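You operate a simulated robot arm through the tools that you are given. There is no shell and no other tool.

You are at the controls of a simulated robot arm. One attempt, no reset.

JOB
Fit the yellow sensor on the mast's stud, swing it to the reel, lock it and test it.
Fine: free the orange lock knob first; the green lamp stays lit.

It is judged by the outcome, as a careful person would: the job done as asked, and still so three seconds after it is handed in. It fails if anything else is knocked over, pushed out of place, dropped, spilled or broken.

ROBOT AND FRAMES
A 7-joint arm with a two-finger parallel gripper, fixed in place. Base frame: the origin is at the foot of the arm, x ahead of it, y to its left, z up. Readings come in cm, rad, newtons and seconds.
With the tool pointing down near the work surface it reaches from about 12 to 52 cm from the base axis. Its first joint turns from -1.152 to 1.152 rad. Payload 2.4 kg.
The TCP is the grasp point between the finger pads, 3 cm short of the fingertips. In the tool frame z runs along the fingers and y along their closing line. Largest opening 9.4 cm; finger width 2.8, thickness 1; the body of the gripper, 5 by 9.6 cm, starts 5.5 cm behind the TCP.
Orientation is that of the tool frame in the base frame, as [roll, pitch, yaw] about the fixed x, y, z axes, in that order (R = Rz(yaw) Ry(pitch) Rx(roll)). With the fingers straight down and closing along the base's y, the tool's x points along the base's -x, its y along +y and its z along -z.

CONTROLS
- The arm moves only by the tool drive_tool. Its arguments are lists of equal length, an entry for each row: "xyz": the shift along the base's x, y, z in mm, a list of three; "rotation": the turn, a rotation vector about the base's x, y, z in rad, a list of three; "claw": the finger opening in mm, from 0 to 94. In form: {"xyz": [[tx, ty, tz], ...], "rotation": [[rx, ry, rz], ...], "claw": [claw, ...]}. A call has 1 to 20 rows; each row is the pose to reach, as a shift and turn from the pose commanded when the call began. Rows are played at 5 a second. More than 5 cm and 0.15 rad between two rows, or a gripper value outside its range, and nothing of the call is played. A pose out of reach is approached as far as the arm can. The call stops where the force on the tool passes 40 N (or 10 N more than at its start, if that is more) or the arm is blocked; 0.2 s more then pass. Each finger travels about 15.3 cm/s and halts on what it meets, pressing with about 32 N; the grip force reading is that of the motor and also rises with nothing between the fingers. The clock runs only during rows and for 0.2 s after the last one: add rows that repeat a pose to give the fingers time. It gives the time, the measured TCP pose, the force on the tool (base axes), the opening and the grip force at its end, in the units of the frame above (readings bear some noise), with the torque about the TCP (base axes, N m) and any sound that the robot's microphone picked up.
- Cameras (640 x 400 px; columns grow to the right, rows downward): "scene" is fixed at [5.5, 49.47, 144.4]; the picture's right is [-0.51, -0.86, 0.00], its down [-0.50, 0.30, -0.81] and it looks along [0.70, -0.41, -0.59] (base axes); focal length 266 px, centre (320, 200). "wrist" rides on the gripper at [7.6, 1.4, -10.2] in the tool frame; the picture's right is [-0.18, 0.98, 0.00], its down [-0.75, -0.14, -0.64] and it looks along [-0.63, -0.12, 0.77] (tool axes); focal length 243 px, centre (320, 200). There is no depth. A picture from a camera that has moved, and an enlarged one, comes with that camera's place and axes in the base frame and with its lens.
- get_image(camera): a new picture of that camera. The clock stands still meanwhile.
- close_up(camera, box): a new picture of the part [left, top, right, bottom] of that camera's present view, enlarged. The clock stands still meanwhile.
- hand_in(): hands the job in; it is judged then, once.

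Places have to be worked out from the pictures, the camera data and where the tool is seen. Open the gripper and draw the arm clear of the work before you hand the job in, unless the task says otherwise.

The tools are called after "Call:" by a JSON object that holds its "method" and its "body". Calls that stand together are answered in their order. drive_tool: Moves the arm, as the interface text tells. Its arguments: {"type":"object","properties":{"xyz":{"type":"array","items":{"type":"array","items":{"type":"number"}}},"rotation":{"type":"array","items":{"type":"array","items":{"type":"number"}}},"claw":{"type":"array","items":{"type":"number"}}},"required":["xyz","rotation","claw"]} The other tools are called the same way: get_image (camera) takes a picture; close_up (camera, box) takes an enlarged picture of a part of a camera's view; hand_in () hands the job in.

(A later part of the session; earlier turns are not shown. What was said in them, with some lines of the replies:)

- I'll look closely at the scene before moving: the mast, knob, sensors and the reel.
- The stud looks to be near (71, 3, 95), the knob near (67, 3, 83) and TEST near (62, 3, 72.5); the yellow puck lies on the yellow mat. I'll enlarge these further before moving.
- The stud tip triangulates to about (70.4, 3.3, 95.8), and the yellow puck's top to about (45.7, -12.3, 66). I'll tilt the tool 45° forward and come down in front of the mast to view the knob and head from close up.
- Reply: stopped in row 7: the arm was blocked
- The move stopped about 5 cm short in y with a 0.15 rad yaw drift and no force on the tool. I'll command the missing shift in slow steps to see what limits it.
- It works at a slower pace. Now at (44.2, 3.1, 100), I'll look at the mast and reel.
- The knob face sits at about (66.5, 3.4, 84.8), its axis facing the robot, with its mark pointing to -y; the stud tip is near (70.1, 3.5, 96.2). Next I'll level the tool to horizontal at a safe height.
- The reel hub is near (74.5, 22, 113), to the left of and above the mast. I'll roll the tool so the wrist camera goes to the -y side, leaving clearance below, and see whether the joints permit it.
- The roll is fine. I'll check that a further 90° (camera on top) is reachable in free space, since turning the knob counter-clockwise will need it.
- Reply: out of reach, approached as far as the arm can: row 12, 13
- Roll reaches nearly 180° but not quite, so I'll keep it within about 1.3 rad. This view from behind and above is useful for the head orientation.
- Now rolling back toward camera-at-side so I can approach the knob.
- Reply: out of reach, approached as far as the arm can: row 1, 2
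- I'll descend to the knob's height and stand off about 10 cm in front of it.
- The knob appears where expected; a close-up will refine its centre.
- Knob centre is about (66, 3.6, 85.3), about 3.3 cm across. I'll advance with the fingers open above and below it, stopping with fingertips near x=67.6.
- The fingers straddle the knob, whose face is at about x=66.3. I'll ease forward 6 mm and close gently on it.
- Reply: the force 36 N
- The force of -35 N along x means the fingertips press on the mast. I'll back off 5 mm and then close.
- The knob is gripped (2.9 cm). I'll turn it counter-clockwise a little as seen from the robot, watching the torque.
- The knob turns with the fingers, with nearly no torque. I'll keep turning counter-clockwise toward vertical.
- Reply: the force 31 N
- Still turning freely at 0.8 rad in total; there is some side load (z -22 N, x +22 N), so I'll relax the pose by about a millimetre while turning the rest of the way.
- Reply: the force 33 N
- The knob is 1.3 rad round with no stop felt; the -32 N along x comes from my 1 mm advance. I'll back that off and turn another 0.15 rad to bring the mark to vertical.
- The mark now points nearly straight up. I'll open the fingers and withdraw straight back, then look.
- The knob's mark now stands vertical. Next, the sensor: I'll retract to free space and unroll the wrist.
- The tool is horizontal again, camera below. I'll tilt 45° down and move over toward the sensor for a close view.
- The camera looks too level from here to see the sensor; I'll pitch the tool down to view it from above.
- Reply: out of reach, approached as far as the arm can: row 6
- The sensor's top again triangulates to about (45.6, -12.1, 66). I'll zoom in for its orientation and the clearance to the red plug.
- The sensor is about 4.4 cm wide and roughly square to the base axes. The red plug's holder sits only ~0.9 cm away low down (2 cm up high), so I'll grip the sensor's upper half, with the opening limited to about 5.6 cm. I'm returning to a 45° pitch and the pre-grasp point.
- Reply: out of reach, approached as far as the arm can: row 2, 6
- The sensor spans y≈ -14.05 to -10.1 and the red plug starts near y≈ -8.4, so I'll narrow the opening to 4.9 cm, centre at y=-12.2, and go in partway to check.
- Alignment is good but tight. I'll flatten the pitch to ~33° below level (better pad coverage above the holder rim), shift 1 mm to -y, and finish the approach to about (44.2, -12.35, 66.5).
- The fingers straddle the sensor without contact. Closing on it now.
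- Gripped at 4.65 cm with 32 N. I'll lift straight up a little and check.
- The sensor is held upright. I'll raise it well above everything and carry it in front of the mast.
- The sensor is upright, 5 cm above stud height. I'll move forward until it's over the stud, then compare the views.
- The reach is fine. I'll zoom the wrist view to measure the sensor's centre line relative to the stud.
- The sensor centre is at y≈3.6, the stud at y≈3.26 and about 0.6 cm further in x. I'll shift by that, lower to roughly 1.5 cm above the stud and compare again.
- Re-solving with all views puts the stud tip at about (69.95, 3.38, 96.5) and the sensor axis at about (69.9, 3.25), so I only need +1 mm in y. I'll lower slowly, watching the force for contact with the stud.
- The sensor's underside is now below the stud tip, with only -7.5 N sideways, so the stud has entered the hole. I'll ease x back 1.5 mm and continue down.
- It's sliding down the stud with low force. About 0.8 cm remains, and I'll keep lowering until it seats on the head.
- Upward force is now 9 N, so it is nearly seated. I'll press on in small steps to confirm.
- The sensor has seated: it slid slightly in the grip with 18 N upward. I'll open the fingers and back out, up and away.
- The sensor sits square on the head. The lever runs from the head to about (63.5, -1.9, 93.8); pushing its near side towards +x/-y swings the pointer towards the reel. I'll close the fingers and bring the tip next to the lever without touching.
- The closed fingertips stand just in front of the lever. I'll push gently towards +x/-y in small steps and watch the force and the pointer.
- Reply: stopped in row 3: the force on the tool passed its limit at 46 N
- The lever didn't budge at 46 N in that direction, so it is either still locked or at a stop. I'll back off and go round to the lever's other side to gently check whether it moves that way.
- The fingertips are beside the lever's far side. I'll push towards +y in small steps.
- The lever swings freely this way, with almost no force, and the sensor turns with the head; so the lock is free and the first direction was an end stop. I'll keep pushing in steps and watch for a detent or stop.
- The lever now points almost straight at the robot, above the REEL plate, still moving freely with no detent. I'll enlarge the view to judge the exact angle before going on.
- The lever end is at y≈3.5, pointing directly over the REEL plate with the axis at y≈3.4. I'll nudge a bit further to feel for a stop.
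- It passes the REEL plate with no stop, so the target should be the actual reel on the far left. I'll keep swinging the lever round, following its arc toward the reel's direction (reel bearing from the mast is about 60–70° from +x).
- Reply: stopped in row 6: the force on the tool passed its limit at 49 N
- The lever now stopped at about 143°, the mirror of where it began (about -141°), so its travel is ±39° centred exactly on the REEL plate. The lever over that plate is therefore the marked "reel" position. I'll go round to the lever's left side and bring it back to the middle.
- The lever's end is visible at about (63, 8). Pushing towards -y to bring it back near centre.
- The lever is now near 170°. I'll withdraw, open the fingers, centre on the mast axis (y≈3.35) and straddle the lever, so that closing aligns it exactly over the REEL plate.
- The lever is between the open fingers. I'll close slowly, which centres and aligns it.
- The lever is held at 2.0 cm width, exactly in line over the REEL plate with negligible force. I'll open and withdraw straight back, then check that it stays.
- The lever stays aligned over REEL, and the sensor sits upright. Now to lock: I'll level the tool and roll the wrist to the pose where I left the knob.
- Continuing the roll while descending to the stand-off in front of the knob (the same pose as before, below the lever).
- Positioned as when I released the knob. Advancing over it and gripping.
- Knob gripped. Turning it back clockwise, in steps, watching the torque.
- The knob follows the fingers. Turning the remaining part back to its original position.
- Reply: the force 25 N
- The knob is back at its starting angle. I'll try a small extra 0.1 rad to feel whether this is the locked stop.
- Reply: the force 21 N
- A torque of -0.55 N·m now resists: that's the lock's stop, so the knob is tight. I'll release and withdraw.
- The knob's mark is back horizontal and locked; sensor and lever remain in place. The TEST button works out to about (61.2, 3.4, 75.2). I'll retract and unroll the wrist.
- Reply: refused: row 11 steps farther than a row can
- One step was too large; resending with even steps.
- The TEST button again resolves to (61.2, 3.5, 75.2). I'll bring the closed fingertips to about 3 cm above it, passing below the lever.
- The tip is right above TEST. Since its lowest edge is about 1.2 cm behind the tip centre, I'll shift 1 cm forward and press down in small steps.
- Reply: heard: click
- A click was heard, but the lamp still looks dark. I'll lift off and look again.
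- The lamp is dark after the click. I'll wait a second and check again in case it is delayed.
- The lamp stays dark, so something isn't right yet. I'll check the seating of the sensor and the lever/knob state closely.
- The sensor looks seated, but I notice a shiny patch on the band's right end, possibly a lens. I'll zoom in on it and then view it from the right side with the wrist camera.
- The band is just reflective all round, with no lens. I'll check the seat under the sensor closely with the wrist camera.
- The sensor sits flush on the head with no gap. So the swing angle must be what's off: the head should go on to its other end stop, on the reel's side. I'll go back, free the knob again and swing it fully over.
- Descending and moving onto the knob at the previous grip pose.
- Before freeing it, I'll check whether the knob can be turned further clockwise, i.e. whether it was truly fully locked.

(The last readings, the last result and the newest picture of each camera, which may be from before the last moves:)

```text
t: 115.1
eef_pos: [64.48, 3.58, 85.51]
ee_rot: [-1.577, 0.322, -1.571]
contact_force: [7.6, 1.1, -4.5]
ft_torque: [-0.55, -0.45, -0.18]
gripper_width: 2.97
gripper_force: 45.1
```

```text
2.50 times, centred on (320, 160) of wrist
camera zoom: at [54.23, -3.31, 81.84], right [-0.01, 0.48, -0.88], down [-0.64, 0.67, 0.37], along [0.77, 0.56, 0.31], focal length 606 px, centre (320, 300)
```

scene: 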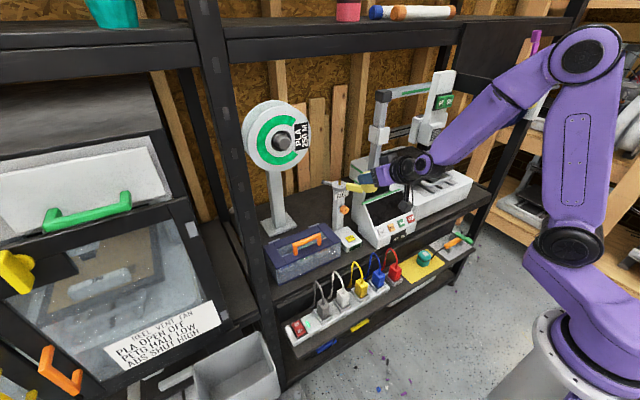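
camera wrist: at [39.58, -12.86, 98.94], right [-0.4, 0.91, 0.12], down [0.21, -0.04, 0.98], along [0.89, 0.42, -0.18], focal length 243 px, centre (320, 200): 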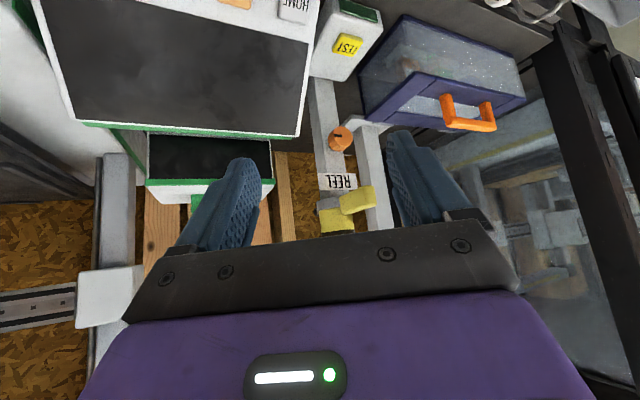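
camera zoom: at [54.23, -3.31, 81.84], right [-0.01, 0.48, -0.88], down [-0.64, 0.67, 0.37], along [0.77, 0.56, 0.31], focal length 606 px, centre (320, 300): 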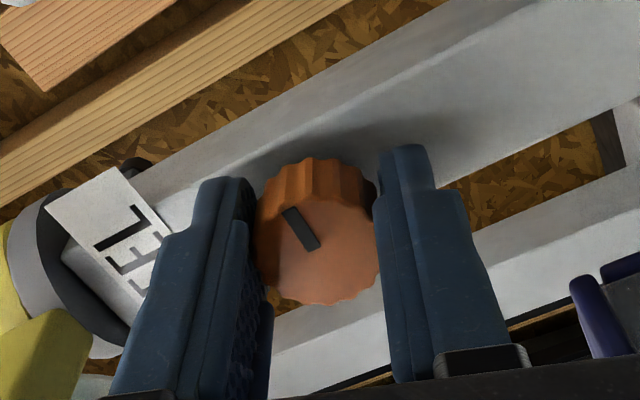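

The knob didn't move: the fingers slipped at 0.55 N·m, so it was fully locked. I'll now turn it counter-clockwise about 90° again to free it.

Call:
{"method": "drive_tool", "body": {"xyz": [[0, 0, 0], [0, 0, 0], [0, 0, 0], [0, 0, 0], [0, 0, 0], [0, 0, 0], [0, 0, 0], [0, 0, 0], [0, 0, 0]], "rotation": [[-0.1, 0, 0], [-0.2, 0, 0], [-0.3, 0, 0], [-0.4, 0, 0], [-0.5, 0, 0], [-0.6, 0, 0], [-0.7, 0, 0], [-0.8, 0, 0], [-0.8, 0, 0]], "claw": [28, 28, 28, 28, 28, 28, 28, 28, 28]}}

Call:
{"method": "drive_tool", "body": {"xyz": [[0, 0, 0], [0, 0, 0], [0, 0, 0], [0, 0, 0], [0, 0, 0], [0, 0, 0], [0, 0, 0], [0, 0, 0], [0, 0, 0]], "rotation": [[-0.1, 0, 0], [-0.2, 0, 0], [-0.3, 0, 0], [-0.4, 0, 0], [-0.5, 0, 0], [-0.6, 0, 0], [-0.7, 0, 0], [-0.8, 0, 0], [-0.8, 0, 0]], "claw": [28, 28, 28, 28, 28, 28, 28, 28, 28]}}

Call:
{"method": "close_up", "body": {"camera": "wrist", "box": [220, 80, 420, 240]}}

```text
t: 117.1
eef_pos: [64.39, 3.52, 85.57]
ee_rot: [-1.578, -0.482, -1.573]
contact_force: [27.1, -4.0, -17.4]
ft_torque: [0.0, -0.49, 0.29]
gripper_width: 2.99
gripper_force: 44.5
```

```text
t: 119.1
eef_pos: [64.41, 3.48, 85.44]
ee_rot: [-1.577, -1.283, -1.572]
contact_force: [16.5, -8.2, -10.1]
ft_torque: [0.2, 0.15, 0.24]
gripper_width: 2.94
gripper_force: 44.7
```

```text
2.50 times, centred on (320, 160) of wrist
camera zoom: at [54.18, 0.0, 92.4], right [-0.01, -0.89, -0.46], down [-0.64, 0.35, -0.68], along [0.77, 0.29, -0.57], focal length 606 px, centre (320, 300)
```

zoom: 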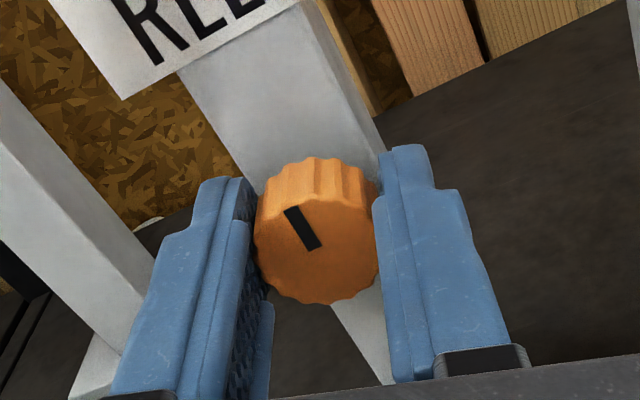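

Turned about 92°; the knob is free again. I'll release, retract and unroll the wrist.

Call:
{"method": "drive_tool", "body": {"xyz": [[0, 0, 0], [0, 0, 0], [-15, 0, 0], [-35, 0, 0], [-60, 0, 0], [-85, 0, 0], [-110, 0, 15], [-135, 0, 35], [-160, 0, 60], [-185, 0, 90], [-200, 0, 120], [-200, 0, 146], [-200, 0, 146], [-200, 0, 146], [-200, 0, 146]], "rotation": [[0, 0, 0], [0, 0, 0], [0, 0, 0], [0, 0, 0], [0, 0, 0], [0, 0, 0], [0.1, 0, 0], [0.23, 0, 0], [0.36, 0, 0], [0.5, 0, 0], [0.64, 0, 0], [0.78, 0, 0], [0.92, 0, 0], [1.06, 0, 0], [1.06, 0, 0]], "claw": [45, 60, 60, 60, 60, 60, 60, 60, 60, 60, 60, 60, 60, 60, 60]}}

Call:
{"method": "close_up", "body": {"camera": "scene", "box": [310, 150, 430, 250]}}

Call:
{"method": "drive_tool", "body": {"xyz": [[0, 0, 0], [0, 0, 0], [0, 0, 0], [0, 0, 0], [0, 0, 0], [0, 0, 0], [0, 0, 0], [0, 0, 0], [0, 0, 0], [0, 0, 0], [0, 0, 0], [0, 0, 0], [0, 0, 0], [0, 0, 0]], "rotation": [[0.14, 0, 0], [0.28, 0, 0], [0.42, 0, 0], [0.56, 0, 0], [0.7, 0, 0], [0.84, 0, 0], [0.98, 0, 0], [1.12, 0, 0], [1.26, 0, 0], [1.4, 0, 0], [1.54, 0, 0], [1.67, 0, 0], [1.8, 0, 0], [1.8, 0, 0]], "claw": [40, 20, 0, 0, 0, 0, 0, 0, 0, 0, 0, 0, 0, 0]}}

```text
t: 122.3
eef_pos: [44.49, 3.62, 100.08]
ee_rot: [-1.576, -0.22, -1.572]
contact_force: [0.5, -0.1, -0.4]
ft_torque: [0.04, -0.03, -0.02]
gripper_width: 5.99
gripper_force: 0.0
```

```text
4.00 times, centred on (370, 200) of scene
camera zoom: at [5.5, 49.47, 144.4], right [-0.51, -0.86, 0.0], down [-0.5, 0.3, -0.81], along [0.7, -0.41, -0.59], focal length 1062 px, centre (120, 200)
```

zoom: 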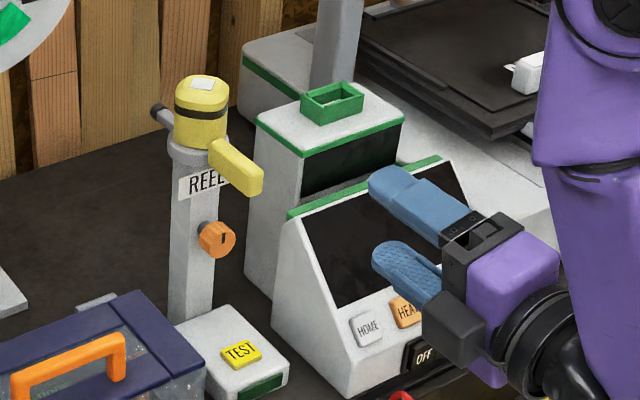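

```text
t: 125.3
eef_pos: [44.6, 3.56, 100.1]
ee_rot: [1.689, 1.561, 1.697]
contact_force: [-1.0, 0.1, -0.3]
ft_torque: [-0.03, -0.03, 0.01]
gripper_width: 0.0
gripper_force: 32.2
```

The knob shows its mark vertical (free). I'll pitch the closed fingers down and approach the lever from its right side.

Call:
{"method": "drive_tool", "body": {"xyz": [[0, -10, 0], [10, -20, 0], [25, -30, 0], [45, -40, 0], [70, -45, -10], [95, -45, -25], [120, -45, -40], [145, -45, -51], [165, -45, -51], [185, -45, -51], [189, -45, -51], [189, -45, -51]], "rotation": [[0, 0.12, 0], [0, 0.24, 0], [0, 0.36, 0], [0, 0.48, 0], [0, 0.587, 0], [0, 0.587, 0], [0, 0.587, 0], [0, 0.587, 0], [0, 0.587, 0], [0, 0.587, 0], [0, 0.587, 0], [0, 0.587, 0]], "claw": [0, 0, 0, 0, 0, 0, 0, 0, 0, 0, 0, 0]}}

Call:
{"method": "get_image", "body": {"camera": "wrist"}}

```text
t: 127.9
eef_pos: [63.26, -0.87, 95.07]
ee_rot: [3.124, 0.982, 3.127]
contact_force: [-0.7, -1.0, -0.1]
ft_torque: [-0.03, 0.0, 0.02]
gripper_width: 0.0
gripper_force: 32.0
```

```text
taken
camera wrist: at [50.53, 0.49, 94.47], right [0.1, 0.98, 0.16], down [-0.12, -0.15, 0.98], along [0.99, -0.12, 0.1], focal length 243 px, centre (320, 200)
```

wrist: 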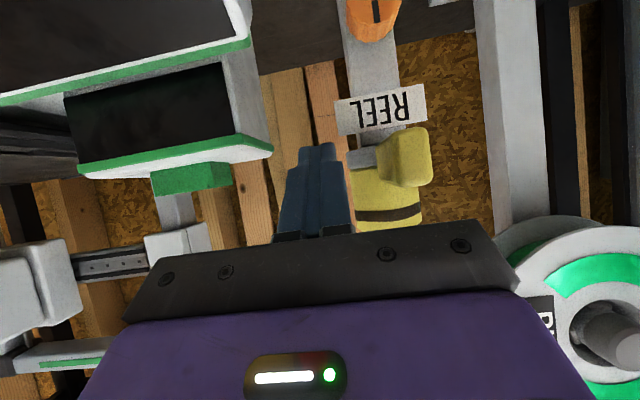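

The lever is still over the REEL plate. I'll push it round towards the reel side, ending with small steps at the stop.

Call:
{"method": "drive_tool", "body": {"xyz": [[0, 6, 0], [0, 12, 0], [0, 18, 0], [0, 24, 0], [0, 30, 0], [-2, 35, 0], [-5, 40, 0], [-8, 44, 0], [-10, 48, 0], [-11, 51, 0], [-11, 54, 0]], "rotation": [[0, 0, 0], [0, 0, 0], [0, 0, 0], [0, 0, 0], [0, 0, 0], [0, 0, 0], [0, 0, 0], [0, 0, 0], [0, 0, 0], [0, 0, 0], [0, 0, 0]], "claw": [0, 0, 0, 0, 0, 0, 0, 0, 0, 0, 0]}}

Call:
{"method": "get_image", "body": {"camera": "wrist"}}

Call:
{"method": "close_up", "body": {"camera": "scene", "box": [310, 150, 410, 220]}}

```text
t: 130.3
eef_pos: [62.16, 4.3, 94.99]
ee_rot: [3.125, 0.983, 3.128]
contact_force: [0.0, -0.3, 0.5]
ft_torque: [-0.01, 0.03, -0.02]
gripper_width: 0.0
gripper_force: 32.2
```

```text
taken
camera wrist: at [49.49, 5.8, 94.43], right [0.1, 0.98, 0.16], down [-0.12, -0.15, 0.98], along [0.99, -0.12, 0.1], focal length 243 px, centre (320, 200)
```

wrist: 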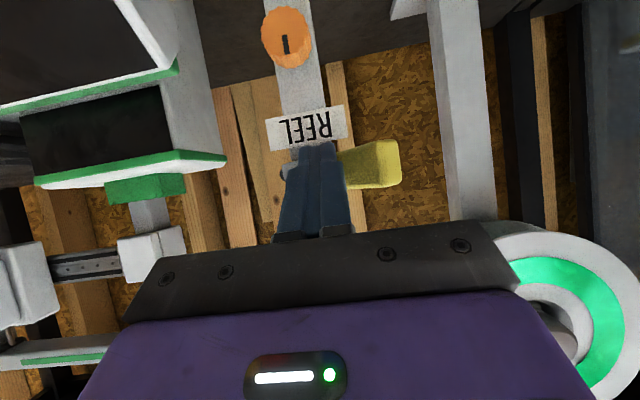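

```text
5.71 times, centred on (360, 185) of scene
camera zoom: at [5.5, 49.47, 144.4], right [-0.51, -0.86, 0.0], down [-0.5, 0.3, -0.81], along [0.7, -0.41, -0.59], focal length 1517 px, centre (91, 286)
```

zoom: 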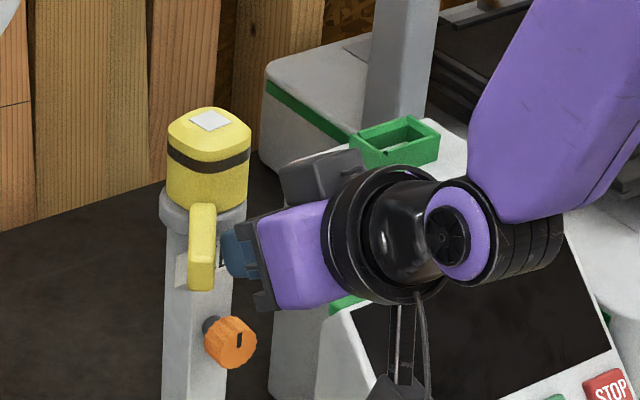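

The lever is about where it stopped before, yet with zero force. I'll push on in fine steps to find whether that's truly the end stop.

Call:
{"method": "drive_tool", "body": {"xyz": [[0, 2, 0], [0, 4, 0], [0, 6, 0], [0, 8, 0]], "rotation": [[0, 0, 0], [0, 0, 0], [0, 0, 0], [0, 0, 0]], "claw": [0, 0, 0, 0]}}

Call:
{"method": "get_image", "body": {"camera": "wrist"}}

Call:
{"method": "close_up", "body": {"camera": "scene", "box": [310, 150, 410, 220]}}

```text
t: 131.3
eef_pos: [62.11, 4.51, 95.01]
ee_rot: [3.12, 0.982, 3.112]
contact_force: [-8.1, -25.2, 3.1]
ft_torque: [-0.11, -0.05, -0.76]
gripper_width: 0.02
gripper_force: 32.0
```

```text
taken
camera wrist: at [49.52, 6.11, 94.43], right [0.12, 0.98, 0.16], down [-0.12, -0.15, 0.98], along [0.99, -0.13, 0.1], focal length 243 px, centre (320, 200)
```

wrist: 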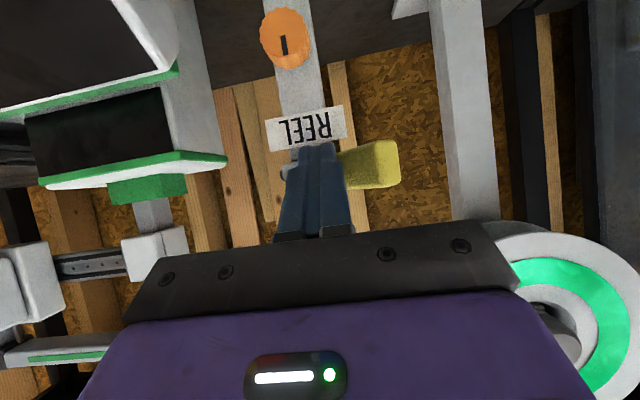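

```text
5.71 times, centred on (360, 185) of scene
camera zoom: at [5.48, 49.39, 144.43], right [-0.51, -0.86, 0.0], down [-0.5, 0.3, -0.81], along [0.7, -0.41, -0.59], focal length 1517 px, centre (91, 286)
```

zoom: 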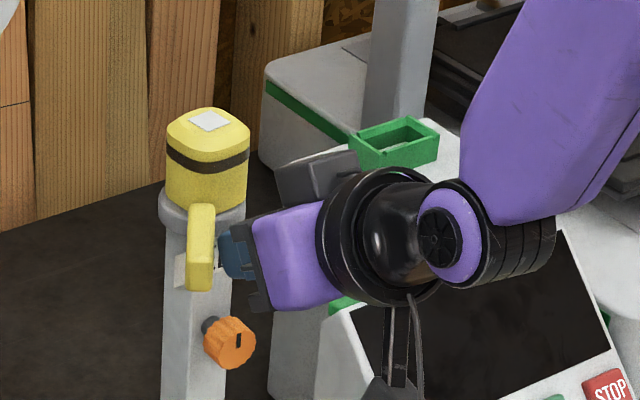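

A firm 25 N resistance confirms the end stop on the reel side. I'll ease off and withdraw, leaving the lever there.

Call:
{"method": "drive_tool", "body": {"xyz": [[-5, -12, 0], [-25, -15, 0], [-50, -15, 0], [-80, -15, 10], [-110, -12, 25], [-140, -10, 40], [-175, -8, 50], [-175, -8, 50]], "rotation": [[0, 0, 0], [0, 0, 0], [0, 0, 0.028], [0, 0, 0.028], [0, 0, 0.028], [0, 0, 0.028], [0, 0, 0.028], [0, 0, 0.028]], "claw": [0, 0, 0, 0, 0, 30, 60, 60]}}

Call:
{"method": "get_image", "body": {"camera": "wrist"}}

Call:
{"method": "close_up", "body": {"camera": "scene", "box": [230, 90, 390, 250]}}

```text
t: 133.1
eef_pos: [44.67, 4.3, 100.05]
ee_rot: [3.123, 0.984, -3.129]
contact_force: [-0.4, 0.9, 0.1]
ft_torque: [0.01, 0.02, -0.03]
gripper_width: 6.01
gripper_force: 0.2
```

```text
taken
camera wrist: at [31.94, 5.42, 99.52], right [0.08, 0.98, 0.16], down [-0.11, -0.15, 0.98], along [0.99, -0.09, 0.1], focal length 243 px, centre (320, 200)
```

wrist: 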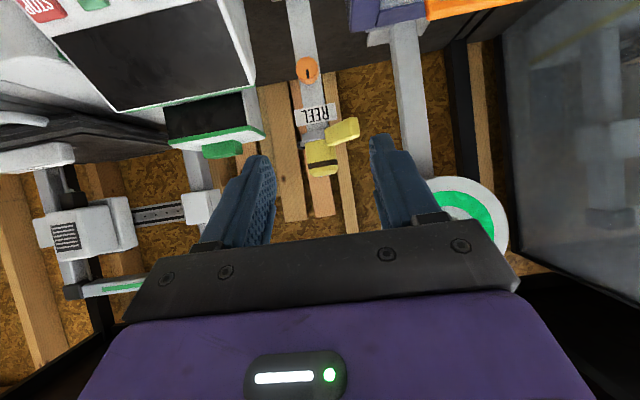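

```text
2.50 times, centred on (310, 170) of scene
camera zoom: at [5.5, 49.46, 144.4], right [-0.51, -0.86, 0.0], down [-0.5, 0.3, -0.81], along [0.7, -0.41, -0.59], focal length 664 px, centre (345, 275)
```

zoom: 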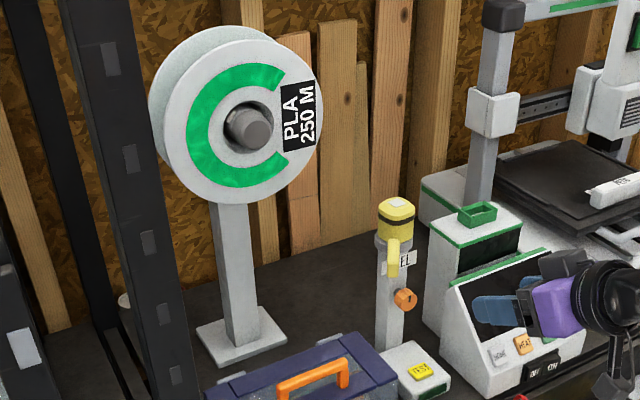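

Lever rests at the reel-side stop. Now I'll lock again: level the tool and roll to the knob-turning pose.

Call:
{"method": "drive_tool", "body": {"xyz": [[0, -4, 0], [0, -8, 0], [0, -8, 0], [0, -8, 0], [0, -8, 0], [0, -8, 0]], "rotation": [[0, -0.12, 0], [0, -0.24, 0], [0, -0.36, 0], [0, -0.48, 0], [0, -0.587, 0], [0, -0.587, 0]], "claw": [60, 60, 60, 60, 60, 60]}}

Call:
{"method": "drive_tool", "body": {"xyz": [[0, 0, 0], [0, 0, 0], [0, 0, 0], [0, 0, 0], [0, 0, 0], [0, 0, 0], [0, 0, 0], [0, 0, 0], [0, 0, 0], [0, 0, 0], [0, 0, 0], [0, 0, 0]], "rotation": [[-0.14, 0, 0], [-0.28, 0, 0], [-0.42, 0, 0], [-0.56, 0, 0], [-0.7, 0, 0], [-0.84, 0, 0], [-0.98, 0, 0], [-1.12, 0, 0], [-1.26, 0, 0], [-1.4, 0, 0], [-1.5, 0, 0], [-1.5, 0, 0]], "claw": [60, 60, 60, 60, 60, 60, 60, 60, 60, 60, 60, 60]}}

```text
t: 134.5
eef_pos: [44.67, 3.68, 100.08]
ee_rot: [-1.547, 1.563, -1.518]
contact_force: [-0.5, -0.1, -0.2]
ft_torque: [0.04, -0.03, 0.01]
gripper_width: 6.01
gripper_force: 0.2
```

```text
t: 137.1
eef_pos: [44.63, 3.67, 100.11]
ee_rot: [-1.601, 0.061, -1.573]
contact_force: [-0.5, 1.1, 0.6]
ft_torque: [0.0, -0.01, -0.04]
gripper_width: 6.0
gripper_force: 0.1
```

Descending to the knob with the roll continued, then gripping it.

Call:
{"method": "drive_tool", "body": {"xyz": [[0, 0, -20], [0, 0, -45], [0, -1, -70], [0, -2, -95], [10, -2, -120], [25, -2, -140], [40, -2, -145], [55, -2, -145], [70, -2, -145], [85, -2, -145], [100, -2, -145], [112, -2, -145], [112, -2, -145]], "rotation": [[-0.13, 0, 0], [-0.26, 0, 0], [-0.39, 0, 0], [-0.52, 0, 0], [-0.65, 0, 0], [-0.78, 0, 0], [-0.91, 0, 0], [-1.04, 0, 0], [-1.17, 0, 0], [-1.3, 0, 0], [-1.38, 0, 0], [-1.38, 0, 0], [-1.38, 0, 0]], "claw": [60, 60, 60, 60, 60, 60, 60, 60, 60, 60, 60, 60, 60]}}

Call:
{"method": "drive_tool", "body": {"xyz": [[20, 0, 0], [40, 0, 0], [55, 0, 0], [68, 0, 0], [78, 0, 0], [84, 0, 0], [87, 0, 0], [87, 0, 0], [87, 0, 0], [87, 0, 0], [87, 0, 0]], "rotation": [[0, 0, 0], [0, 0, 0], [0, 0, 0], [0, 0, 0], [0, 0, 0], [0, 0, 0], [0, 0, 0], [0, 0, 0], [0, 0, 0], [0, 0, 0], [0, 0, 0]], "claw": [60, 60, 60, 60, 60, 60, 60, 48, 38, 30, 28]}}

Call:
{"method": "close_up", "body": {"camera": "wrist", "box": [220, 80, 420, 240]}}

```text
t: 139.9
eef_pos: [55.96, 3.57, 85.58]
ee_rot: [-1.595, -1.317, -1.575]
contact_force: [0.3, 0.2, -0.3]
ft_torque: [-0.03, 0.01, 0.0]
gripper_width: 6.01
gripper_force: 0.2
```

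```text
t: 142.3
eef_pos: [64.62, 3.56, 85.51]
ee_rot: [-1.595, -1.317, -1.576]
contact_force: [1.6, -0.4, -0.7]
ft_torque: [0.04, -0.11, 0.64]
gripper_width: 3.02
gripper_force: 45.1
```

```text
2.50 times, centred on (320, 160) of wrist
camera zoom: at [54.37, 0.45, 92.58], right [-0.03, -0.9, -0.42], down [-0.64, 0.34, -0.69], along [0.77, 0.25, -0.59], focal length 606 px, centre (320, 300)
```

zoom: 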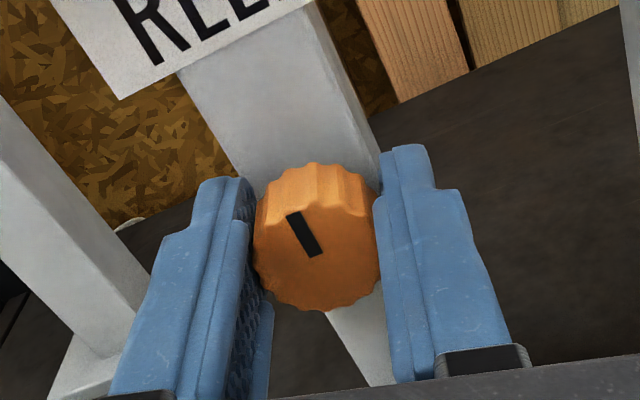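

Gripped. Turning clockwise to lock, until the stop's torque shows.

Call:
{"method": "drive_tool", "body": {"xyz": [[0, 0, 0], [0, 0, 0], [0, 0, 0], [0, 0, 0], [0, 0, 0], [0, 0, 0], [0, 0, 0], [0, 0, 0]], "rotation": [[0.1, 0, 0], [0.2, 0, 0], [0.3, 0, 0], [0.4, 0, 0], [0.5, 0, 0], [0.6, 0, 0], [0.7, 0, 0], [0.7, 0, 0]], "claw": [28, 28, 28, 28, 28, 28, 28, 28]}}

Call:
{"method": "drive_tool", "body": {"xyz": [[0, 0, 0], [0, 0, 0], [0, 0, 0], [0, 0, 0], [0, 0, 0], [0, 0, 0], [0, 0, 0], [0, 0, 0], [0, 0, 0], [0, 0, 0], [0, 0, 0]], "rotation": [[0.1, 0, 0], [0.2, 0, 0], [0.3, 0, 0], [0.4, 0, 0], [0.5, 0, 0], [0.6, 0, 0], [0.7, 0, 0], [0.8, 0, 0], [0.88, 0, 0], [0.94, 0, 0], [0.94, 0, 0]], "claw": [28, 28, 28, 28, 28, 28, 28, 28, 28, 28, 28]}}

Call:
{"method": "close_up", "body": {"camera": "wrist", "box": [220, 80, 420, 240]}}

```text
t: 144.1
eef_pos: [64.57, 3.54, 85.57]
ee_rot: [-1.599, -0.617, -1.572]
contact_force: [7.3, 3.2, -3.3]
ft_torque: [0.02, -0.33, 0.97]
gripper_width: 2.98
gripper_force: 44.9
```

```text
t: 146.5
eef_pos: [64.58, 3.42, 85.48]
ee_rot: [-1.602, 0.324, -1.574]
contact_force: [-2.6, -0.1, -1.2]
ft_torque: [-0.5, -0.74, -0.01]
gripper_width: 3.02
gripper_force: 45.0
```

```text
2.50 times, centred on (320, 160) of wrist
camera zoom: at [54.34, -3.48, 82.02], right [-0.03, 0.49, -0.87], down [-0.63, 0.67, 0.39], along [0.77, 0.56, 0.29], focal length 606 px, centre (320, 300)
```

zoom: 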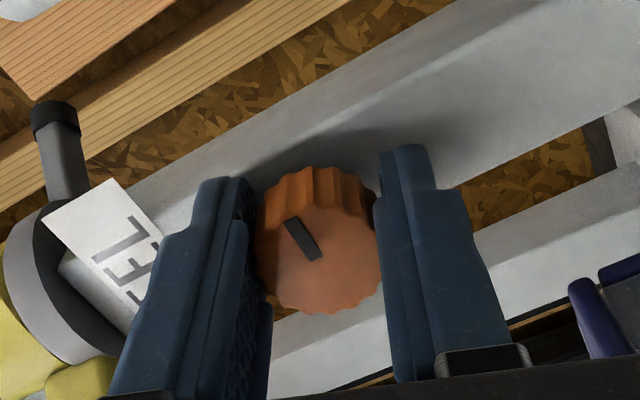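

The stop shows at -0.5 N·m: locked. I'll release, retract, unroll and pitch for TEST.

Call:
{"method": "drive_tool", "body": {"xyz": [[0, 0, 0], [0, 0, 0], [-15, 0, 0], [-35, 0, 0], [-60, 0, 0], [-85, 0, 0], [-110, 0, 20], [-135, 0, 45], [-160, 0, 75], [-185, 0, 105], [-200, 0, 130], [-200, 0, 146], [-200, 0, 146], [-200, 0, 146], [-200, 0, 146], [-200, 0, 146]], "rotation": [[0, 0, 0], [0, 0, 0], [0, 0, 0], [0, 0, 0], [0, 0, 0], [0, 0, 0], [0.13, 0, 0], [0.26, 0, 0], [0.4, 0, 0], [0.54, 0, 0], [0.68, 0, 0], [0.82, 0, 0], [0.96, 0, 0], [1.1, 0, 0], [1.23, 0, 0], [1.23, 0, 0]], "claw": [45, 60, 60, 60, 60, 60, 60, 60, 60, 40, 20, 0, 0, 0, 0, 0]}}

Call:
{"method": "drive_tool", "body": {"xyz": [[0, 0, 0], [0, 0, 0], [0, 0, 0], [0, 0, 0], [0, 0, 0], [0, 0, 0], [0, 0, 0], [0, 0, 0]], "rotation": [[0, 0.12, 0], [0, 0.24, 0], [0, 0.36, 0], [0, 0.48, 0], [0, 0.6, 0], [0, 0.72, 0], [0, 0.86, 0], [0, 0.86, 0]], "claw": [0, 0, 0, 0, 0, 0, 0, 0]}}

Call:
{"method": "get_image", "body": {"camera": "wrist"}}

```text
t: 149.9
eef_pos: [44.66, 3.47, 100.22]
ee_rot: [-1.655, 1.555, -1.626]
contact_force: [0.1, 0.2, 0.3]
ft_torque: [-0.01, 0.05, -0.02]
gripper_width: 0.0
gripper_force: 32.2
```

```text
t: 151.7
eef_pos: [44.61, 3.49, 100.18]
ee_rot: [3.128, 0.708, -3.117]
contact_force: [-0.8, 0.5, 0.6]
ft_torque: [-0.03, 0.02, 0.02]
gripper_width: 0.01
gripper_force: 31.5
```

```text
taken
camera wrist: at [32.12, 4.49, 103.04], right [0.11, 0.99, 0.13], down [0.16, -0.15, 0.98], along [0.98, -0.08, -0.17], focal length 243 px, centre (320, 200)
```

wrist: 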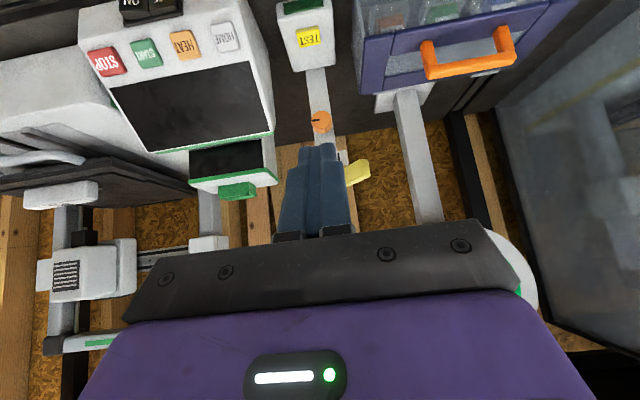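

Repeating the approach to the TEST button.

Call:
{"method": "drive_tool", "body": {"xyz": [[10, 0, -20], [20, 0, -45], [35, 0, -70], [50, 0, -95], [70, 0, -120], [95, 0, -145], [120, 0, -165], [140, 0, -185], [156, 0, -193], [156, 0, -193]], "rotation": [[0, 0, 0], [0, 0, 0], [0, 0, 0], [0, 0, 0], [0, 0, 0], [0, 0, 0], [0, 0, 0], [0, 0, 0], [0, 0, 0], [0, 0, 0]], "claw": [0, 0, 0, 0, 0, 0, 0, 0, 0, 0]}}

Call:
{"method": "drive_tool", "body": {"xyz": [[0, 0, -6], [0, 0, -12], [0, 0, -17], [0, 0, -21], [0, 0, -23], [0, 0, -23]], "rotation": [[0, 0, 0], [0, 0, 0], [0, 0, 0], [0, 0, 0], [0, 0, 0], [0, 0, 0]], "claw": [0, 0, 0, 0, 0, 0]}}

Call:
{"method": "close_up", "body": {"camera": "wrist", "box": [220, 20, 420, 180]}}

```text
t: 153.9
eef_pos: [60.19, 3.53, 80.91]
ee_rot: [3.127, 0.709, -3.117]
contact_force: [-0.2, -0.1, -0.2]
ft_torque: [0.03, 0.02, -0.02]
gripper_width: 0.0
gripper_force: 32.3
```

```text
t: 155.3
eef_pos: [60.24, 3.48, 78.52]
ee_rot: [3.128, 0.709, -3.117]
contact_force: [-0.5, 0.7, 2.6]
ft_torque: [0.01, -0.03, 0.02]
gripper_width: 0.0
gripper_force: 32.5
heard: click
```

```text
2.50 times, centred on (320, 100) of wrist
camera zoom: at [47.8, 4.43, 81.36], right [0.11, 0.99, 0.13], down [0.16, -0.15, 0.98], along [0.98, -0.08, -0.17], focal length 606 px, centre (320, 450)
```

zoom: 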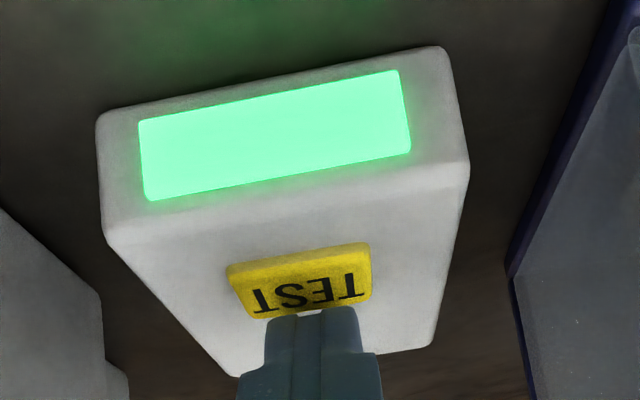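

The green lamp lit up with the click. I'll lift off carefully and confirm that it stays lit.

Call:
{"method": "drive_tool", "body": {"xyz": [[0, 0, 8], [-5, 0, 18], [-20, 0, 30], [-40, 0, 50], [-60, 0, 75], [-85, 0, 100], [-110, 0, 125], [-135, 0, 150], [-155, 0, 180], [-156, 0, 215], [-156, 0, 215]], "rotation": [[0, 0, 0], [0, 0, 0], [0, 0, 0], [0, 0, 0], [0, 0, 0], [0, 0, 0], [0, 0, 0], [0, 0, 0], [0, 0, 0], [0, 0, 0], [0, 0, 0]], "claw": [0, 0, 0, 0, 20, 50, 80, 90, 90, 90, 90]}}

Call:
{"method": "get_image", "body": {"camera": "scene"}}

Call:
{"method": "close_up", "body": {"camera": "scene", "box": [300, 150, 400, 260]}}

Call:
{"method": "close_up", "body": {"camera": "scene", "box": [270, 220, 480, 350]}}

```text
t: 157.7
eef_pos: [44.68, 3.32, 100.02]
ee_rot: [3.128, 0.709, -3.118]
contact_force: [-0.3, 0.1, -0.2]
ft_torque: [0.02, 0.01, -0.03]
gripper_width: 8.98
gripper_force: 0.1
```

```text
taken
```

scene: 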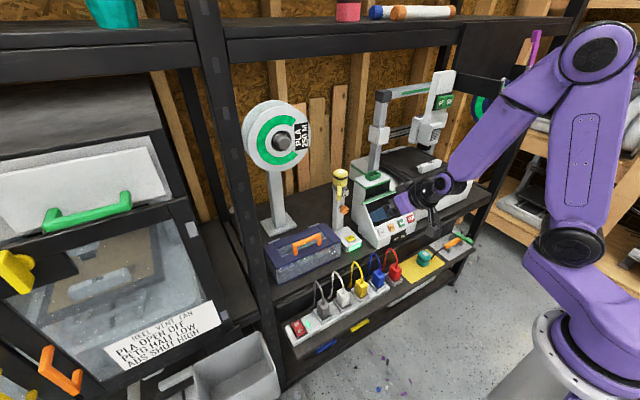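

```text
3.64 times, centred on (350, 205) of scene
camera zoom: at [5.5, 49.47, 144.4], right [-0.51, -0.86, 0.0], down [-0.5, 0.3, -0.81], along [0.7, -0.41, -0.59], focal length 965 px, centre (211, 182)
```

zoom: 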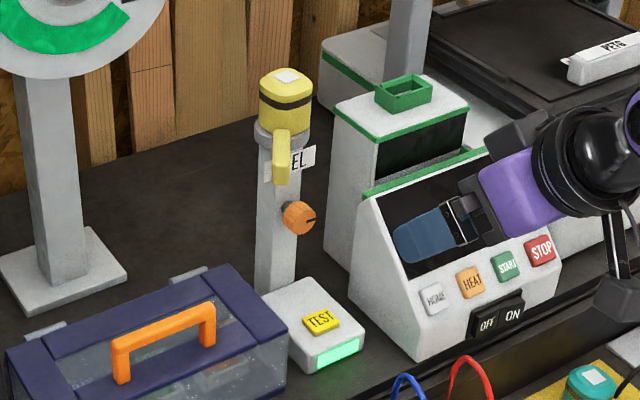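

```text
3.05 times, centred on (375, 285) of scene
camera zoom: at [5.5, 49.47, 144.4], right [-0.51, -0.86, 0.0], down [-0.5, 0.3, -0.81], along [0.7, -0.41, -0.59], focal length 809 px, centre (152, -59)
```

zoom: 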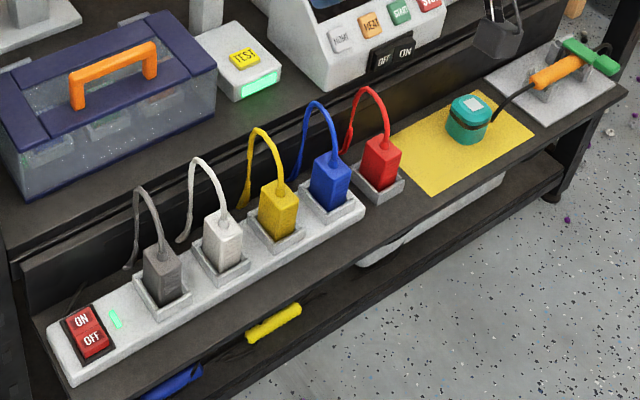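

The lamp is lit, and nothing else has moved. I'll draw the arm further clear, wait a few seconds and check the lamp once more.

Call:
{"method": "drive_tool", "body": {"xyz": [[0, 0, 20], [0, 0, 45], [0, 0, 70], [0, 0, 95], [0, 0, 120], [0, 0, 120], [0, 0, 120], [0, 0, 120], [0, 0, 120], [0, 0, 120], [0, 0, 120], [0, 0, 120], [0, 0, 120], [0, 0, 120], [0, 0, 120], [0, 0, 120]], "rotation": [[0, 0, 0], [0, 0, 0], [0, 0, 0], [0, 0, 0], [0, 0, 0], [0, 0, 0], [0, 0, 0], [0, 0, 0], [0, 0, 0], [0, 0, 0], [0, 0, 0], [0, 0, 0], [0, 0, 0], [0, 0, 0], [0, 0, 0], [0, 0, 0]], "claw": [90, 90, 90, 90, 90, 90, 90, 90, 90, 90, 90, 90, 90, 90, 90, 90]}}

Call:
{"method": "close_up", "body": {"camera": "scene", "box": [300, 150, 400, 260]}}

```text
t: 161.1
eef_pos: [44.69, 3.4, 111.84]
ee_rot: [3.129, 0.711, -3.119]
contact_force: [-0.3, -0.4, -0.1]
ft_torque: [-0.01, -0.02, -0.01]
gripper_width: 9.0
gripper_force: 0.1
```

```text
3.64 times, centred on (350, 205) of scene
camera zoom: at [5.5, 49.47, 144.4], right [-0.51, -0.86, 0.0], down [-0.5, 0.3, -0.81], along [0.7, -0.41, -0.59], focal length 965 px, centre (211, 182)
```

zoom: 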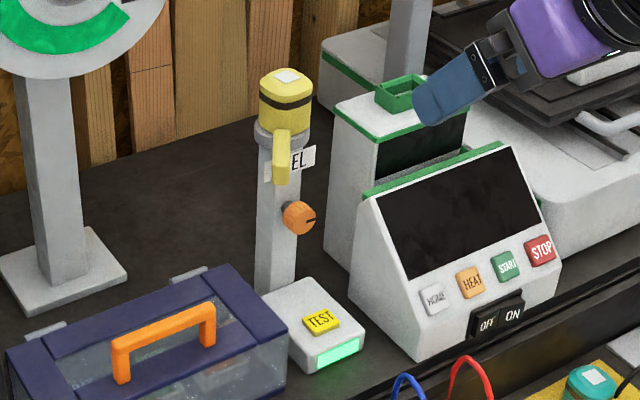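

Nearly six seconds after the press the green lamp is still lit. The sensor is seated, the lever is at the reel-side stop, the knob is locked, the gripper is open and the arm is clear, so I'm handing in.

Call:
{"method": "hand_in", "body": {}}

```text
The job is handed in.
```

The job is done and handed in. The yellow sensor is on the mast's stud, swung to the reel side and locked. The test's green lamp lit and was still lit nearly six seconds later.

- **Knob:** I freed the orange lock knob before moving the head, then turned it back clockwise to its stop to lock it.
- **Two tests:** The first test left the lamp dark. I had lined the lever up with the "REEL" plate on the mast, which was the wrong position. I freed the knob again, swung the lever to its stop on the reel side and locked it. The second test lit the lamp.
- **Contact:** Three pushes met resistance above the 40 N limit or close to it. The fingertips pressed the mast at 35 N while I was gripping the knob. The lever was pushed into its end stops at 46 N and 49 N. I saw no damage or shift from any of these.
- **Surroundings:** In the last pictures nothing else had been knocked over or moved. The gripper is open and the arm is clear of the work.
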